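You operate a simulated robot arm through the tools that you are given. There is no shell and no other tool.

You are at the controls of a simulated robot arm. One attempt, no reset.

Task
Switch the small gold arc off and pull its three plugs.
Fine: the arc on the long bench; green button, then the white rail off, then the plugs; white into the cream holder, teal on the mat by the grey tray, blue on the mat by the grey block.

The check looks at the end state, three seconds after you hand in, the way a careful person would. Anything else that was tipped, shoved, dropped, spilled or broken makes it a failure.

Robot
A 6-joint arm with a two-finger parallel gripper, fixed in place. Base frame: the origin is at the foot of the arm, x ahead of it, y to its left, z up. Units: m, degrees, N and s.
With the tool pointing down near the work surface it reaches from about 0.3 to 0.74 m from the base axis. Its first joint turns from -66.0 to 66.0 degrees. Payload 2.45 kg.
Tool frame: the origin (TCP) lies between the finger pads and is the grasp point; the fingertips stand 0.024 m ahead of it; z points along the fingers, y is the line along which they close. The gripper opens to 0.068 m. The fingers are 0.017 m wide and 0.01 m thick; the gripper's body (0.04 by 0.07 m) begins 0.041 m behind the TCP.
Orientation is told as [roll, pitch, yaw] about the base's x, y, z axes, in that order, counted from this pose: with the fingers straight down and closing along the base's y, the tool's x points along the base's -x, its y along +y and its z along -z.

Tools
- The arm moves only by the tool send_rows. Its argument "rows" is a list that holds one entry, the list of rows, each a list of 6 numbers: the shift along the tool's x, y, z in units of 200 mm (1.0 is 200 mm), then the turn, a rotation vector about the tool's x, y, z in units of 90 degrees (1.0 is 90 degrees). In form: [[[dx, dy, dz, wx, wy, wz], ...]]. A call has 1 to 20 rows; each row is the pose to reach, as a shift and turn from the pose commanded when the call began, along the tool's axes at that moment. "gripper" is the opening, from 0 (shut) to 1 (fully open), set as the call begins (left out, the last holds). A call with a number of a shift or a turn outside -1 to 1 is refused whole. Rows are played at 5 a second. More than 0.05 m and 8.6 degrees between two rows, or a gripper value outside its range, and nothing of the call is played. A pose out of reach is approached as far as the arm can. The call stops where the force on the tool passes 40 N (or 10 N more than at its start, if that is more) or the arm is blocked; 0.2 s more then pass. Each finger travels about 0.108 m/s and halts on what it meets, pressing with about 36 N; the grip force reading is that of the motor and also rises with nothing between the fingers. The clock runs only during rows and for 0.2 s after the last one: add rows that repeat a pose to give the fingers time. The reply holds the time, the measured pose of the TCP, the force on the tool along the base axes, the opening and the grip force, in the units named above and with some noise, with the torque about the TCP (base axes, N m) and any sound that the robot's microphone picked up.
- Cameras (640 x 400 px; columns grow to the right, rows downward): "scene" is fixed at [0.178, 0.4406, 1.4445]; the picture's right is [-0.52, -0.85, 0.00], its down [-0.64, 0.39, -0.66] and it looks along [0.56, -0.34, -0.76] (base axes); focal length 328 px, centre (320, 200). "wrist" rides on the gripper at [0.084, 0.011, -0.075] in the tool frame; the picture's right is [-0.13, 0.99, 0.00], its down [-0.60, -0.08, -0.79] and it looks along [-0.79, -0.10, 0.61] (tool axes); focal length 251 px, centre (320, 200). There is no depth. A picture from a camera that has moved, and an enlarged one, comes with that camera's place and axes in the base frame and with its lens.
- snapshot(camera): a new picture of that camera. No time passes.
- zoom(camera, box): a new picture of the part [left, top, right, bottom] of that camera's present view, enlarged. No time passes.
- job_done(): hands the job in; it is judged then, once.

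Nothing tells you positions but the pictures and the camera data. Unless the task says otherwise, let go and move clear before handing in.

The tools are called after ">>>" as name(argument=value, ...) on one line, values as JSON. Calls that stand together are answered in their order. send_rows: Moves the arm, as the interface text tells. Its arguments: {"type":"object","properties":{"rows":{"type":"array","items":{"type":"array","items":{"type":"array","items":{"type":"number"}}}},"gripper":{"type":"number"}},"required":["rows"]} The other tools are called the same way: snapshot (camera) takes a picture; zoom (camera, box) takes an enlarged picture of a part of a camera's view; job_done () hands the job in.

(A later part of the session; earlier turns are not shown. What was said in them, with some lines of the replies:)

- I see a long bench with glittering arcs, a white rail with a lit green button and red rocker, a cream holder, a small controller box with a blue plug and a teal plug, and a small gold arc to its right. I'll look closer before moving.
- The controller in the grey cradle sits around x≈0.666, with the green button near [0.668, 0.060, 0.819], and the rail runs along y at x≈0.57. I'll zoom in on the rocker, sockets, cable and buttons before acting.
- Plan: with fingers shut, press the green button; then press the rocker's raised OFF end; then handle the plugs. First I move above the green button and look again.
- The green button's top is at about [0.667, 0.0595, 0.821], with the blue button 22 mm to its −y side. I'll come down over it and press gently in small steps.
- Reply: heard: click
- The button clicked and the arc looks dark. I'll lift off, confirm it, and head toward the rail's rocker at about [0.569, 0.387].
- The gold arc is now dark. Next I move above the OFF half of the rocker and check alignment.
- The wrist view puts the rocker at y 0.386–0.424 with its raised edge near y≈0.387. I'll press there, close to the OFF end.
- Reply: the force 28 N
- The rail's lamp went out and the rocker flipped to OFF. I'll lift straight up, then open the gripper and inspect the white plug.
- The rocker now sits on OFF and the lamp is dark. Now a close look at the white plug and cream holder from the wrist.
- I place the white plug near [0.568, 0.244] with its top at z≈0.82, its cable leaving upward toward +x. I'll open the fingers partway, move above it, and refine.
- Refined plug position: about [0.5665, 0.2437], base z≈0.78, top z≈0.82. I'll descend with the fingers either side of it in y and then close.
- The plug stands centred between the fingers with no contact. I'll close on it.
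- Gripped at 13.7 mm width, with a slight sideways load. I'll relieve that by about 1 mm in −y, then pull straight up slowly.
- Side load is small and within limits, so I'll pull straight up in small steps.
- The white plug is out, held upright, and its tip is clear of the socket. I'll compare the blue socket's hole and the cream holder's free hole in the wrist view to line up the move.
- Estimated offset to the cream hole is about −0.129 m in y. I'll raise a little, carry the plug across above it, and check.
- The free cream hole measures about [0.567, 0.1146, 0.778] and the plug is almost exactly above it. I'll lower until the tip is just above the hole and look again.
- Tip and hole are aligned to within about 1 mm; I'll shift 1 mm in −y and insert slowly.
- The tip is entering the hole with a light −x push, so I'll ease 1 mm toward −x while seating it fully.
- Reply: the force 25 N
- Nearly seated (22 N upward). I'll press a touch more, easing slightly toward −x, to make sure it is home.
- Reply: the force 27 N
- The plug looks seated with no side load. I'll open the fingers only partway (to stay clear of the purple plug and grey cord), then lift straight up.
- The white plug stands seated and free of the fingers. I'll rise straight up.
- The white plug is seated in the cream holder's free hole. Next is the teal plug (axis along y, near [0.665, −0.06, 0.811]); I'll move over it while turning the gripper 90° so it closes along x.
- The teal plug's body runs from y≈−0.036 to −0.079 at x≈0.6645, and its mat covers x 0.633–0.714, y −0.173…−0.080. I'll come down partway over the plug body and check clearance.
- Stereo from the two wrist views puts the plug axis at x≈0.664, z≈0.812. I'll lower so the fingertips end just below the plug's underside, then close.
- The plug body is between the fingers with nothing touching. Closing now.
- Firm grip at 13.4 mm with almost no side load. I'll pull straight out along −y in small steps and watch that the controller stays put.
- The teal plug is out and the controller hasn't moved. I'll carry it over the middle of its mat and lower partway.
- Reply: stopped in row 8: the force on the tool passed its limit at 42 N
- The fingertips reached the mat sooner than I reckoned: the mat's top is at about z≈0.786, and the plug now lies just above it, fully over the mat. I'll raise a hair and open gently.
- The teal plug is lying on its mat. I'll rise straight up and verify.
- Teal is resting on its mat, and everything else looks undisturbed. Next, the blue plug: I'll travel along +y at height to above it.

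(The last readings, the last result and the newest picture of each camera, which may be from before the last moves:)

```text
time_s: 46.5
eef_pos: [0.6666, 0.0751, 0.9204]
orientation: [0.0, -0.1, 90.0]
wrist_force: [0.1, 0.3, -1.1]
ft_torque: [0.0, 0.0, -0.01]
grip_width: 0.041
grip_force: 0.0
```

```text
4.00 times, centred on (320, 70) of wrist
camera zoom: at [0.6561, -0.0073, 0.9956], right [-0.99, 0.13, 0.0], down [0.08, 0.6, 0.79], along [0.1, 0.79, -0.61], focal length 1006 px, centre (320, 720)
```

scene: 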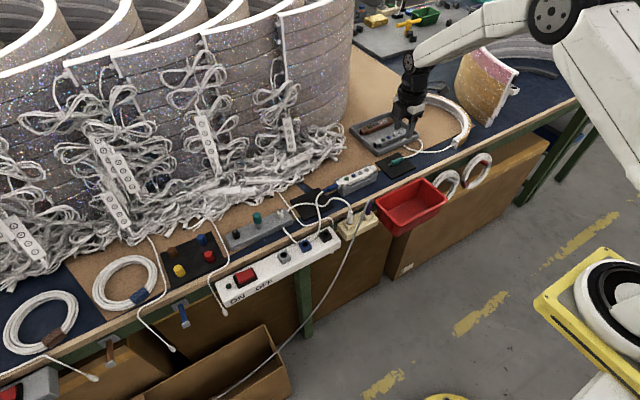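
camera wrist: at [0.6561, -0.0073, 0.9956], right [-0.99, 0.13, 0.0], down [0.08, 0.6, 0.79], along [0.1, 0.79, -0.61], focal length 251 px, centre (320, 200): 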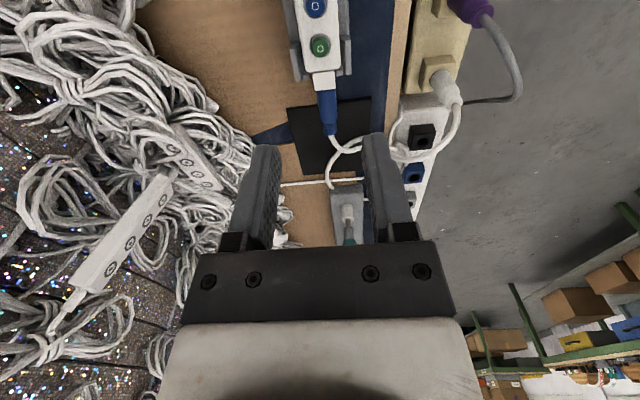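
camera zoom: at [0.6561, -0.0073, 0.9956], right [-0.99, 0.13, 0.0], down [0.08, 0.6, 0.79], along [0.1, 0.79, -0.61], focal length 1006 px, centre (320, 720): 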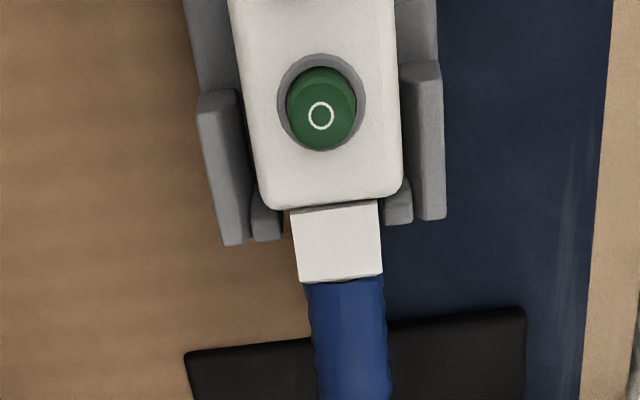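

The blue plug spans y≈0.090–0.131 at x≈0.664. I'll descend in line with its body center (y≈0.106), pausing above to check.

>>> send_rows(rows=[[[-0.08, 0.007, 0, 0, 0, 0], [-0.1465, 0.014, 0.03, 0, 0, 0], [-0.1465, 0.014, 0.13, 0, 0, 0], [-0.1465, 0.014, 0.24, 0, 0, 0], [-0.1465, 0.014, 0.34, 0, 0, 0], [-0.1465, 0.014, 0.34, 0, 0, 0]]], gripper=0.6)

>>> snapshot(camera="wrist")

>>> zoom(camera="wrist", box=[200, 60, 440, 210])

>>> zoom(camera="scene", box=[280, 150, 376, 210])

```text
time_s: 47.9
eef_pos: [0.6641, 0.1048, 0.852]
orientation: [-0.1, -0.1, 90.1]
wrist_force: [-0.7, -0.2, -0.2]
ft_torque: [-0.03, -0.03, -0.03]
grip_width: 0.0411
grip_force: 0.1
```

```text
taken
camera wrist: at [0.6533, 0.022, 0.9276], right [-0.99, 0.13, 0.0], down [0.08, 0.6, 0.79], along [0.1, 0.79, -0.61], focal length 251 px, centre (320, 200)
```

wrist: 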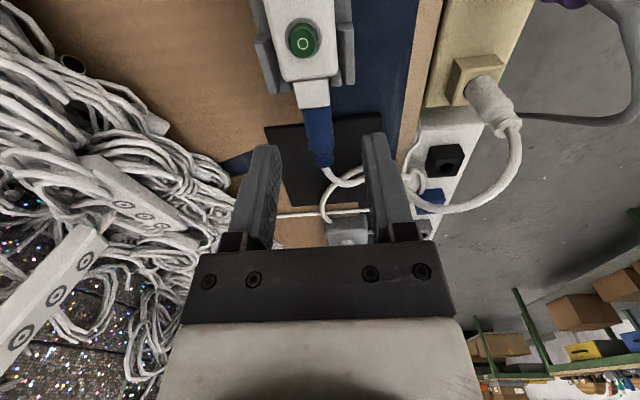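

```text
2.67 times, centred on (320, 135) of wrist
camera zoom: at [0.6533, 0.022, 0.9276], right [-0.99, 0.13, 0.0], down [0.08, 0.6, 0.79], along [0.1, 0.79, -0.61], focal length 670 px, centre (320, 373)
```

zoom: 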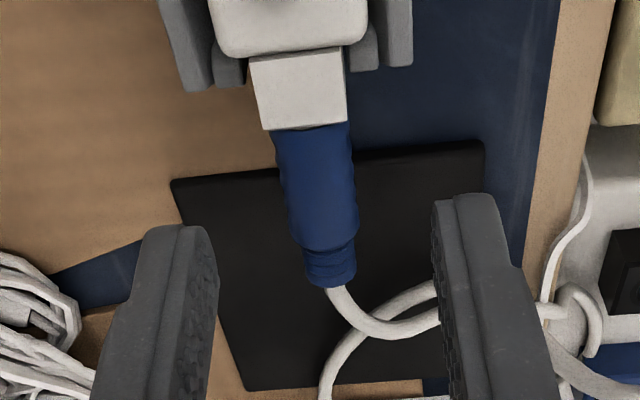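

```text
6.67 times, centred on (328, 180) of scene
camera zoom: at [0.178, 0.4406, 1.4445], right [-0.52, -0.85, 0.0], down [-0.64, 0.39, -0.66], along [0.56, -0.34, -0.76], focal length 2184 px, centre (267, 333)
```

zoom: 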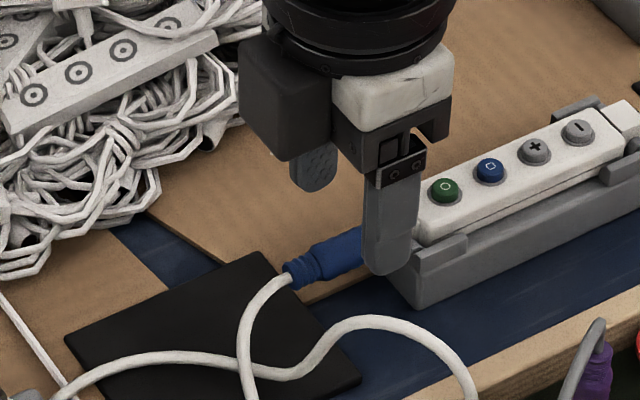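

The plug is centred between the fingers and the white cord arcs well clear on the −x side. I'll lower to gripping height and close.

>>> send_rows(rows=[[[0, 0, 0.05, 0, 0, 0], [0, 0, 0.1, 0, 0, 0], [0, 0, 0.133, 0, 0, 0], [0, 0, 0.133, 0, 0, 0]]], gripper=0.6)

>>> zoom(camera="wrist", box=[200, 60, 440, 210])

>>> zoom(camera="scene", box=[280, 150, 376, 210])

```text
time_s: 48.9
eef_pos: [0.6639, 0.1053, 0.8259]
orientation: [-0.1, -0.1, 90.1]
wrist_force: [0.1, 0.2, -0.8]
ft_torque: [-0.02, 0.0, 0.01]
grip_width: 0.0408
grip_force: 0.0
```

```text
2.67 times, centred on (320, 135) of wrist
camera zoom: at [0.6527, 0.0214, 0.9013], right [-0.99, 0.13, 0.0], down [0.08, 0.6, 0.79], along [0.1, 0.79, -0.61], focal length 670 px, centre (320, 373)
```

zoom: 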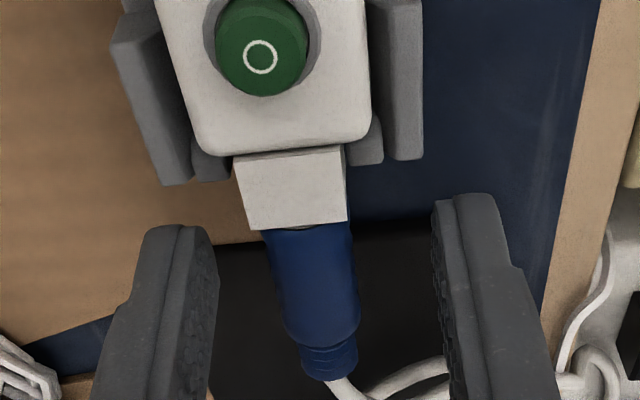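

```text
6.67 times, centred on (328, 180) of scene
camera zoom: at [0.178, 0.4406, 1.4445], right [-0.52, -0.85, 0.0], down [-0.64, 0.39, -0.66], along [0.56, -0.34, -0.76], focal length 2184 px, centre (267, 333)
```

zoom: 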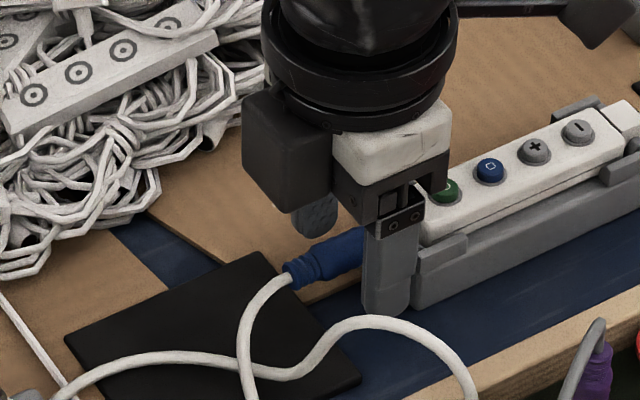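

>>> send_rows(rows=[[[0, 0, 0, 0, 0, 0], [0, 0, 0, 0, 0, 0], [0, 0, 0, 0, 0, 0]]], gripper=0)

>>> zoom(camera="wrist", box=[200, 60, 440, 210])

```text
time_s: 49.7
eef_pos: [0.6643, 0.1047, 0.8255]
orientation: [-0.2, -0.1, 90.1]
wrist_force: [4.2, 0.1, -0.6]
ft_torque: [0.05, -0.11, 0.12]
grip_width: 0.0134
grip_force: 33.6
```

```text
2.67 times, centred on (320, 135) of wrist
camera zoom: at [0.653, 0.0214, 0.9015], right [-0.99, 0.13, 0.0], down [0.08, 0.6, 0.79], along [0.1, 0.79, -0.61], focal length 670 px, centre (320, 373)
```

zoom: 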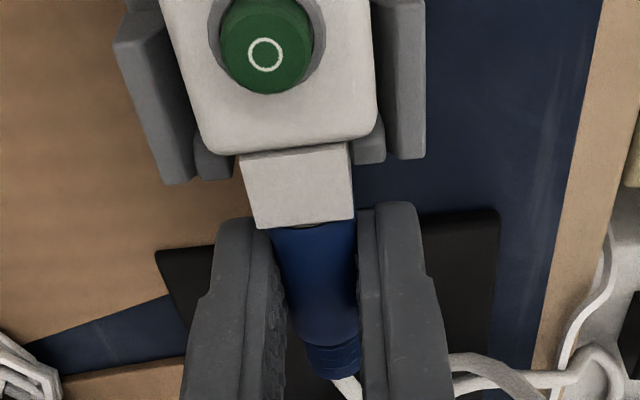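

Gripped at 13.4 mm with little side load. I'll pull straight out along +y in small steps.

>>> send_rows(rows=[[[-0.01, 0, 0, 0, 0, 0], [-0.02, 0, 0, 0, 0, 0], [-0.03, 0, 0, 0, 0, 0], [-0.04, 0, 0, 0, 0, 0], [-0.05, 0, 0, 0, 0, 0], [-0.06, 0, 0, 0, 0, 0], [-0.075, 0, 0, 0, 0, 0], [-0.09, 0, 0, 0, 0, 0], [-0.105, 0, 0, 0, 0, 0], [-0.12, 0, 0, 0, 0, 0], [-0.12, 0, 0, 0, 0, 0]]], gripper=0)

>>> snapshot(camera="wrist")

>>> zoom(camera="scene", box=[270, 150, 398, 230])

```text
time_s: 52.1
eef_pos: [0.6644, 0.129, 0.8271]
orientation: [0.0, 0.0, 90.2]
wrist_force: [0.3, -0.5, -0.1]
ft_torque: [0.03, 0.01, 0.02]
grip_width: 0.0132
grip_force: 33.4
```

```text
taken
camera wrist: at [0.6527, 0.0458, 0.9013], right [-0.99, 0.13, 0.0], down [0.08, 0.6, 0.79], along [0.1, 0.79, -0.61], focal length 251 px, centre (320, 200)
```

wrist: 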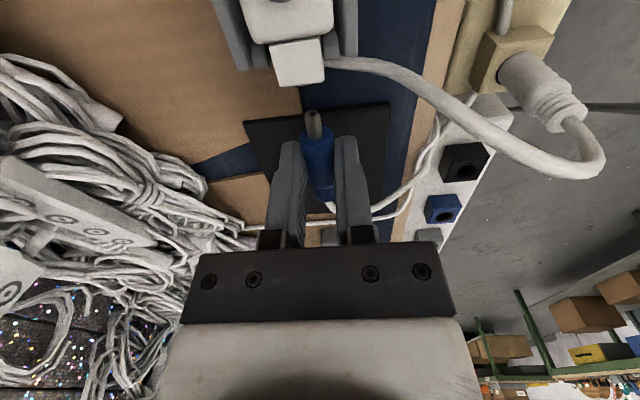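

```text
5.00 times, centred on (334, 190) of scene
camera zoom: at [0.178, 0.4406, 1.4445], right [-0.52, -0.85, 0.0], down [-0.64, 0.39, -0.66], along [0.56, -0.34, -0.76], focal length 1638 px, centre (250, 250)
```

zoom: 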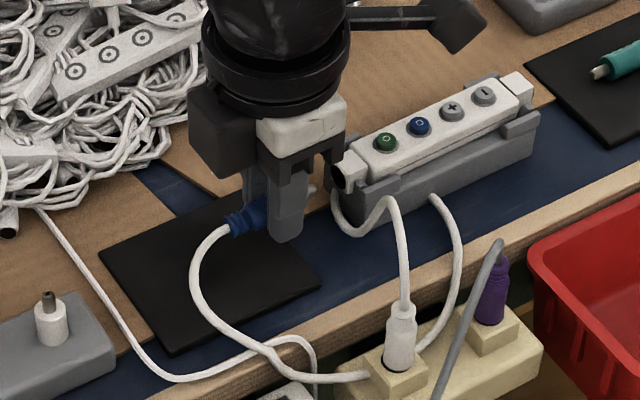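

The blue plug is free and the controller stayed in its cradle. I'll carry it to the middle of the mat by the grey block and lower gently toward the mat (top z≈0.786).

>>> send_rows(rows=[[[-0.05, -0.005, 0, 0, 0, 0], [-0.1, -0.01, 0, 0, 0, 0], [-0.15, -0.02, 0, 0, 0, 0], [-0.171, -0.02, 0, 0, 0, 0], [-0.171, -0.02, 0.02, 0, 0, 0], [-0.171, -0.02, 0.04, 0, 0, 0], [-0.171, -0.02, 0.055, 0, 0, 0], [-0.171, -0.02, 0.063, 0, 0, 0], [-0.171, -0.02, 0.068, 0, 0, 0], [-0.171, -0.02, 0.073, 0, 0, 0], [-0.171, -0.02, 0.073, 0, 0, 0]]], gripper=0)

>>> snapshot(camera="wrist")

>>> zoom(camera="scene", box=[270, 150, 398, 230])

```text
time_s: 54.5
eef_pos: [0.6684, 0.1629, 0.8126]
orientation: [-0.1, -0.1, 90.2]
wrist_force: [-1.1, -0.5, 0.0]
ft_torque: [-0.01, -0.01, 0.0]
grip_width: 0.0134
grip_force: 34.1
```

```text
taken
camera wrist: at [0.6569, 0.0799, 0.887], right [-0.99, 0.13, 0.0], down [0.08, 0.6, 0.79], along [0.1, 0.79, -0.61], focal length 251 px, centre (320, 200)
```

wrist: 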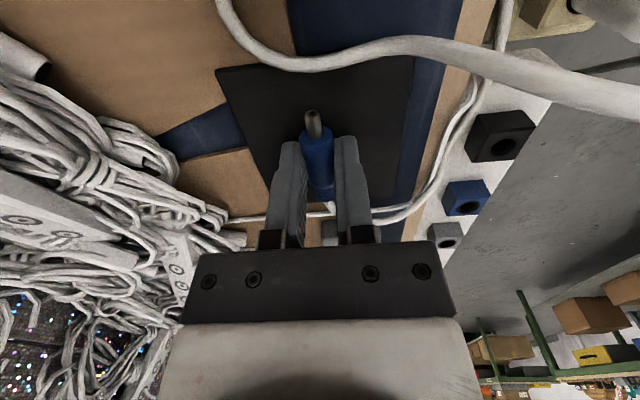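

```text
5.00 times, centred on (334, 190) of scene
camera zoom: at [0.178, 0.4406, 1.4445], right [-0.52, -0.85, 0.0], down [-0.64, 0.39, -0.66], along [0.56, -0.34, -0.76], focal length 1638 px, centre (250, 250)
```

zoom: 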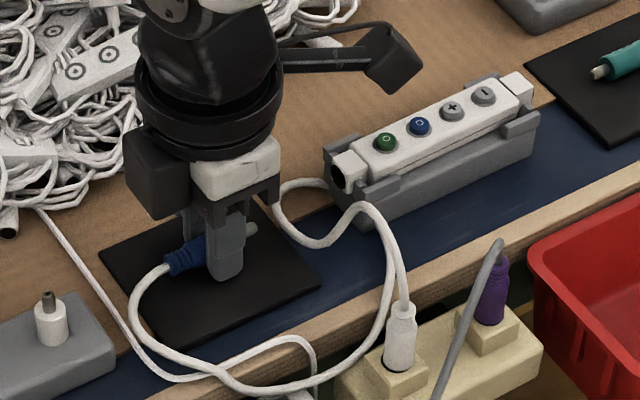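

No contact yet; the plug hovers a few millimetres over the mat. One more millimetre down, then I open.

>>> send_rows(rows=[[[0, 0, 0.003, 0, 0, 0], [0, 0, 0.006, 0, 0, 0], [0, 0, 0.006, 0, 0, 0]]], gripper=0)

>>> send_rows(rows=[[[0, 0, 0, 0, 0, 0], [0, 0, 0, 0, 0, 0], [0, 0, 0, 0, 0, 0]]], gripper=0.5)

>>> snapshot(camera="wrist")

>>> zoom(camera="scene", box=[270, 150, 398, 230])

```text
time_s: 55.3
eef_pos: [0.6687, 0.1631, 0.8114]
orientation: [-0.1, -0.1, 90.1]
wrist_force: [0.1, -0.5, 0.2]
ft_torque: [0.02, 0.04, 0.0]
grip_width: 0.0135
grip_force: 33.0
```

```text
time_s: 56.1
eef_pos: [0.6687, 0.1634, 0.8109]
orientation: [0.0, 0.0, 90.0]
wrist_force: [0.2, 0.5, 0.2]
ft_torque: [0.0, 0.03, -0.03]
grip_width: 0.0341
grip_force: 0.1
```

```text
taken
camera wrist: at [0.6569, 0.0797, 0.8859], right [-0.99, 0.13, 0.0], down [0.08, 0.6, 0.79], along [0.1, 0.79, -0.61], focal length 251 px, centre (320, 200)
```

wrist: 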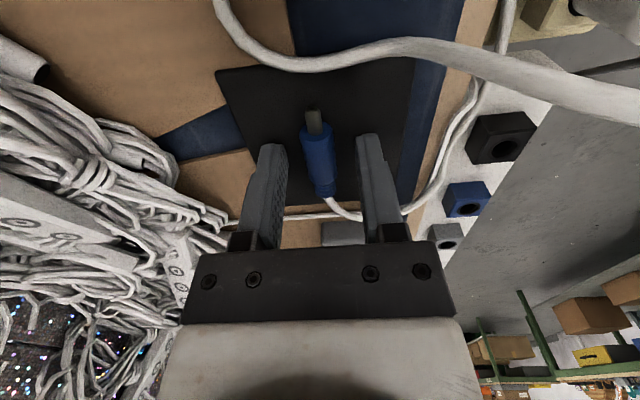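

```text
5.00 times, centred on (334, 190) of scene
camera zoom: at [0.178, 0.4406, 1.4445], right [-0.52, -0.85, 0.0], down [-0.64, 0.39, -0.66], along [0.56, -0.34, -0.76], focal length 1638 px, centre (250, 250)
```

zoom: 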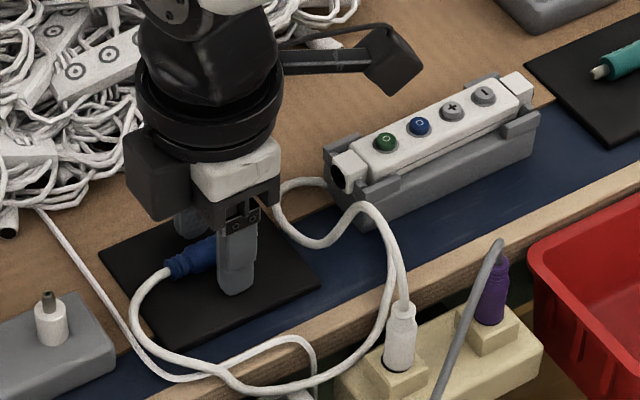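

The blue plug rests on its mat. I'll rise straight up and clear, then inspect everything.

>>> send_rows(rows=[[[0, 0, -0.05, 0, 0, 0], [0, 0, -0.13, 0, 0, 0], [0, 0, -0.25, 0, 0, 0], [0, 0, -0.4, 0, 0, 0], [0, 0, -0.6, 0, 0, 0], [0, 0, -0.8, 0, 0, 0], [0, 0.15, -0.9, 0, 0, 0], [0, 0.35, -0.95, 0, 0, 0], [0, 0.55, -0.95, 0, 0, 0], [0, 0.75, -0.95, 0, 0, 0], [0, 0.75, -0.95, 0, 0, 0]]], gripper=0.5)

>>> snapshot(camera="scene")

>>> snapshot(camera="wrist")

>>> zoom(camera="scene", box=[260, 150, 388, 230])

>>> zoom(camera="scene", box=[340, 90, 500, 190])

>>> zoom(camera="scene", box=[200, 200, 400, 325])

```text
time_s: 58.5
eef_pos: [0.5172, 0.162, 1.0005]
orientation: [-0.1, -0.2, 90.0]
wrist_force: [-0.6, -0.2, 0.0]
ft_torque: [-0.01, 0.01, -0.02]
grip_width: 0.0343
grip_force: 0.0
```

```text
taken
```

scene: 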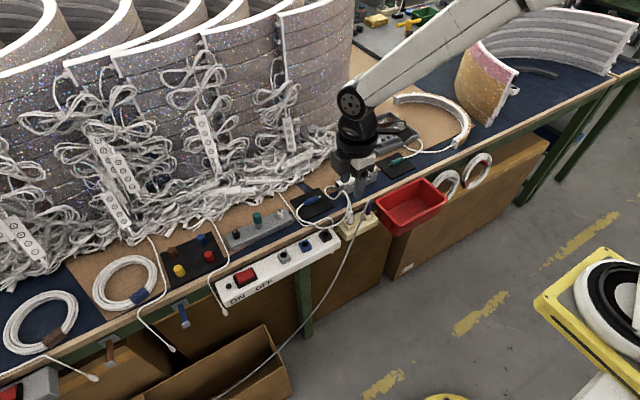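

```text
taken
camera wrist: at [0.5056, 0.078, 1.0752], right [-0.99, 0.13, 0.0], down [0.08, 0.6, 0.79], along [0.1, 0.79, -0.61], focal length 251 px, centre (320, 200)
```

wrist: 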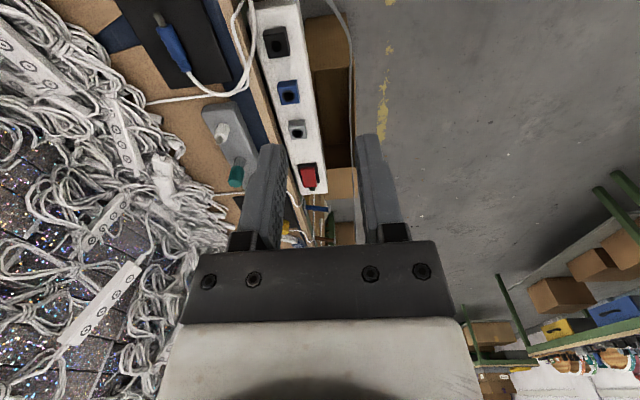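

```text
5.00 times, centred on (324, 190) of scene
camera zoom: at [0.178, 0.4406, 1.4445], right [-0.52, -0.85, 0.0], down [-0.64, 0.39, -0.66], along [0.56, -0.34, -0.76], focal length 1638 px, centre (300, 250)
```

zoom: 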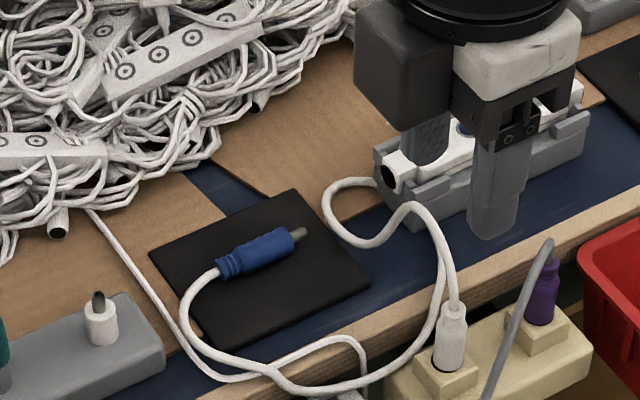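

```text
4.00 times, centred on (420, 140) of scene
camera zoom: at [0.178, 0.4406, 1.4445], right [-0.52, -0.85, 0.0], down [-0.64, 0.39, -0.66], along [0.56, -0.34, -0.76], focal length 1311 px, centre (-80, 440)
```

zoom: 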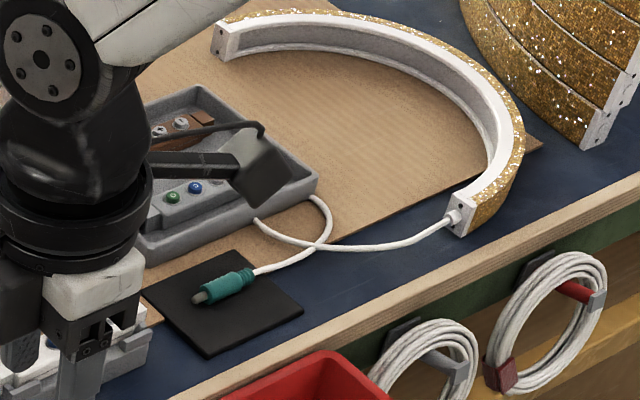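

```text
3.20 times, centred on (300, 262) of scene
camera zoom: at [0.178, 0.4406, 1.4445], right [-0.52, -0.85, 0.0], down [-0.64, 0.39, -0.66], along [0.56, -0.34, -0.76], focal length 1048 px, centre (384, 0)
```

zoom: 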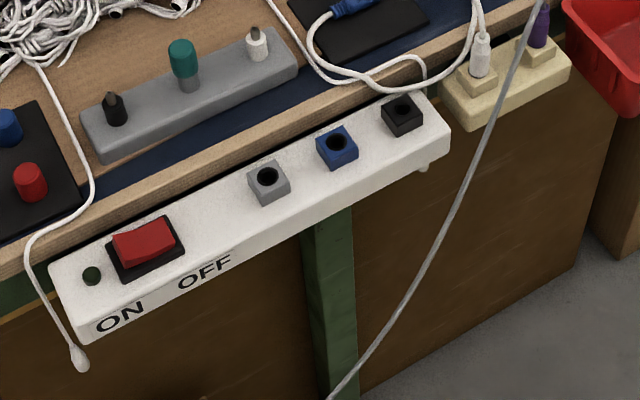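

All three plugs are placed, the rail is off and the arc is dark. I'll back the arm away a bit more for an unobstructed final check.

>>> send_rows(rows=[[[0, 0.1, -0.1, 0, 0, 0], [0, 0.2, -0.2, 0, 0, 0], [-0.15, 0.25, -0.3, 0, 0, 0], [-0.35, 0.25, -0.3, 0, 0, 0], [-0.55, 0.25, -0.3, 0, 0, 0], [-0.75, 0.25, -0.3, 0, 0, 0], [-0.75, 0.25, -0.3, 0, 0, 0], [-0.75, 0.25, -0.3, 0, 0, 0]]], gripper=0.5)

>>> snapshot(camera="scene")

>>> zoom(camera="scene", box=[280, 130, 440, 230])

>>> zoom(camera="scene", box=[320, 190, 400, 240])

>>> zoom(camera="scene", box=[320, 155, 400, 205])

```text
time_s: 60.3
eef_pos: [0.4665, 0.3116, 1.0599]
orientation: [0.0, -0.1, 90.1]
wrist_force: [-0.6, 0.0, -0.2]
ft_torque: [0.01, 0.01, 0.0]
grip_width: 0.0338
grip_force: 0.1
```

```text
taken
```

scene: 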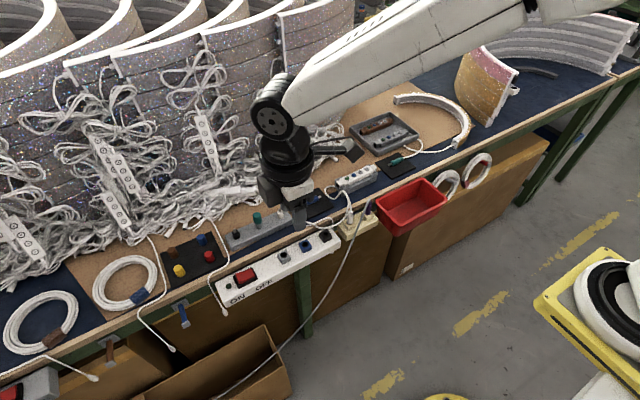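

```text
4.00 times, centred on (360, 180) of scene
camera zoom: at [0.178, 0.4406, 1.4445], right [-0.52, -0.85, 0.0], down [-0.64, 0.39, -0.66], along [0.56, -0.34, -0.76], focal length 1311 px, centre (160, 280)
```

zoom: 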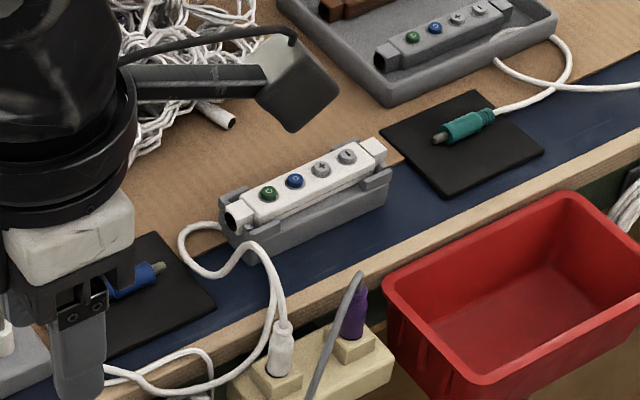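

```text
8.00 times, centred on (360, 215) of scene
camera zoom: at [0.178, 0.4406, 1.4445], right [-0.52, -0.85, 0.0], down [-0.64, 0.39, -0.66], along [0.56, -0.34, -0.76], focal length 2621 px, centre (0, 80)
```

zoom: 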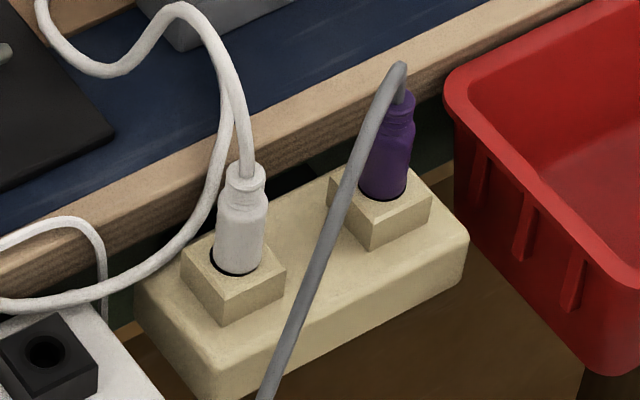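

```text
8.00 times, centred on (360, 180) of scene
camera zoom: at [0.178, 0.4406, 1.4445], right [-0.52, -0.85, 0.0], down [-0.64, 0.39, -0.66], along [0.56, -0.34, -0.76], focal length 2621 px, centre (0, 360)
```

zoom: 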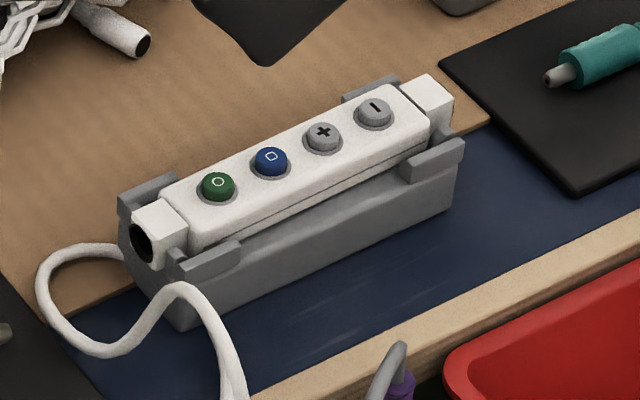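

The arc is dark and the rail's rocker is on OFF with its lamp out. The white plug is seated in the cream holder, teal lies on the mat by the grey tray, and blue lies on the mat by the grey block. The controller is still in its cradle, shifted about 1 mm, and nothing else looks disturbed. The gripper is open and clear, so I'm handing in.

>>> job_done()

```text
The job is handed in.
```

The job is handed in; I haven't seen the verdict. The small gold arc is switched off and all three of its plugs are pulled.

- **Green button:** pressed first. It clicked and the arc went dark.
- **White rail:** the rocker is on OFF and its lamp is out.
- **White plug:** seated in the free hole of the cream holder, next to the purple plug.
- **Teal plug:** lying on the mat by the grey tray. When I lowered it, the fingertips met the mat sooner than I expected and the arm stopped at 42 N. I saw no damage, and the mat looked unmoved.
- **Blue plug:** lying on the mat by the grey block.

The controller moved about 1 mm within its cradle when the plugs came out; the cradle itself did not move. The slack cord between the white and blue plugs now lies in a loop across the bench edge. In the final pictures I saw nothing else tipped, shoved or dropped. The gripper is open and clear of the bench.
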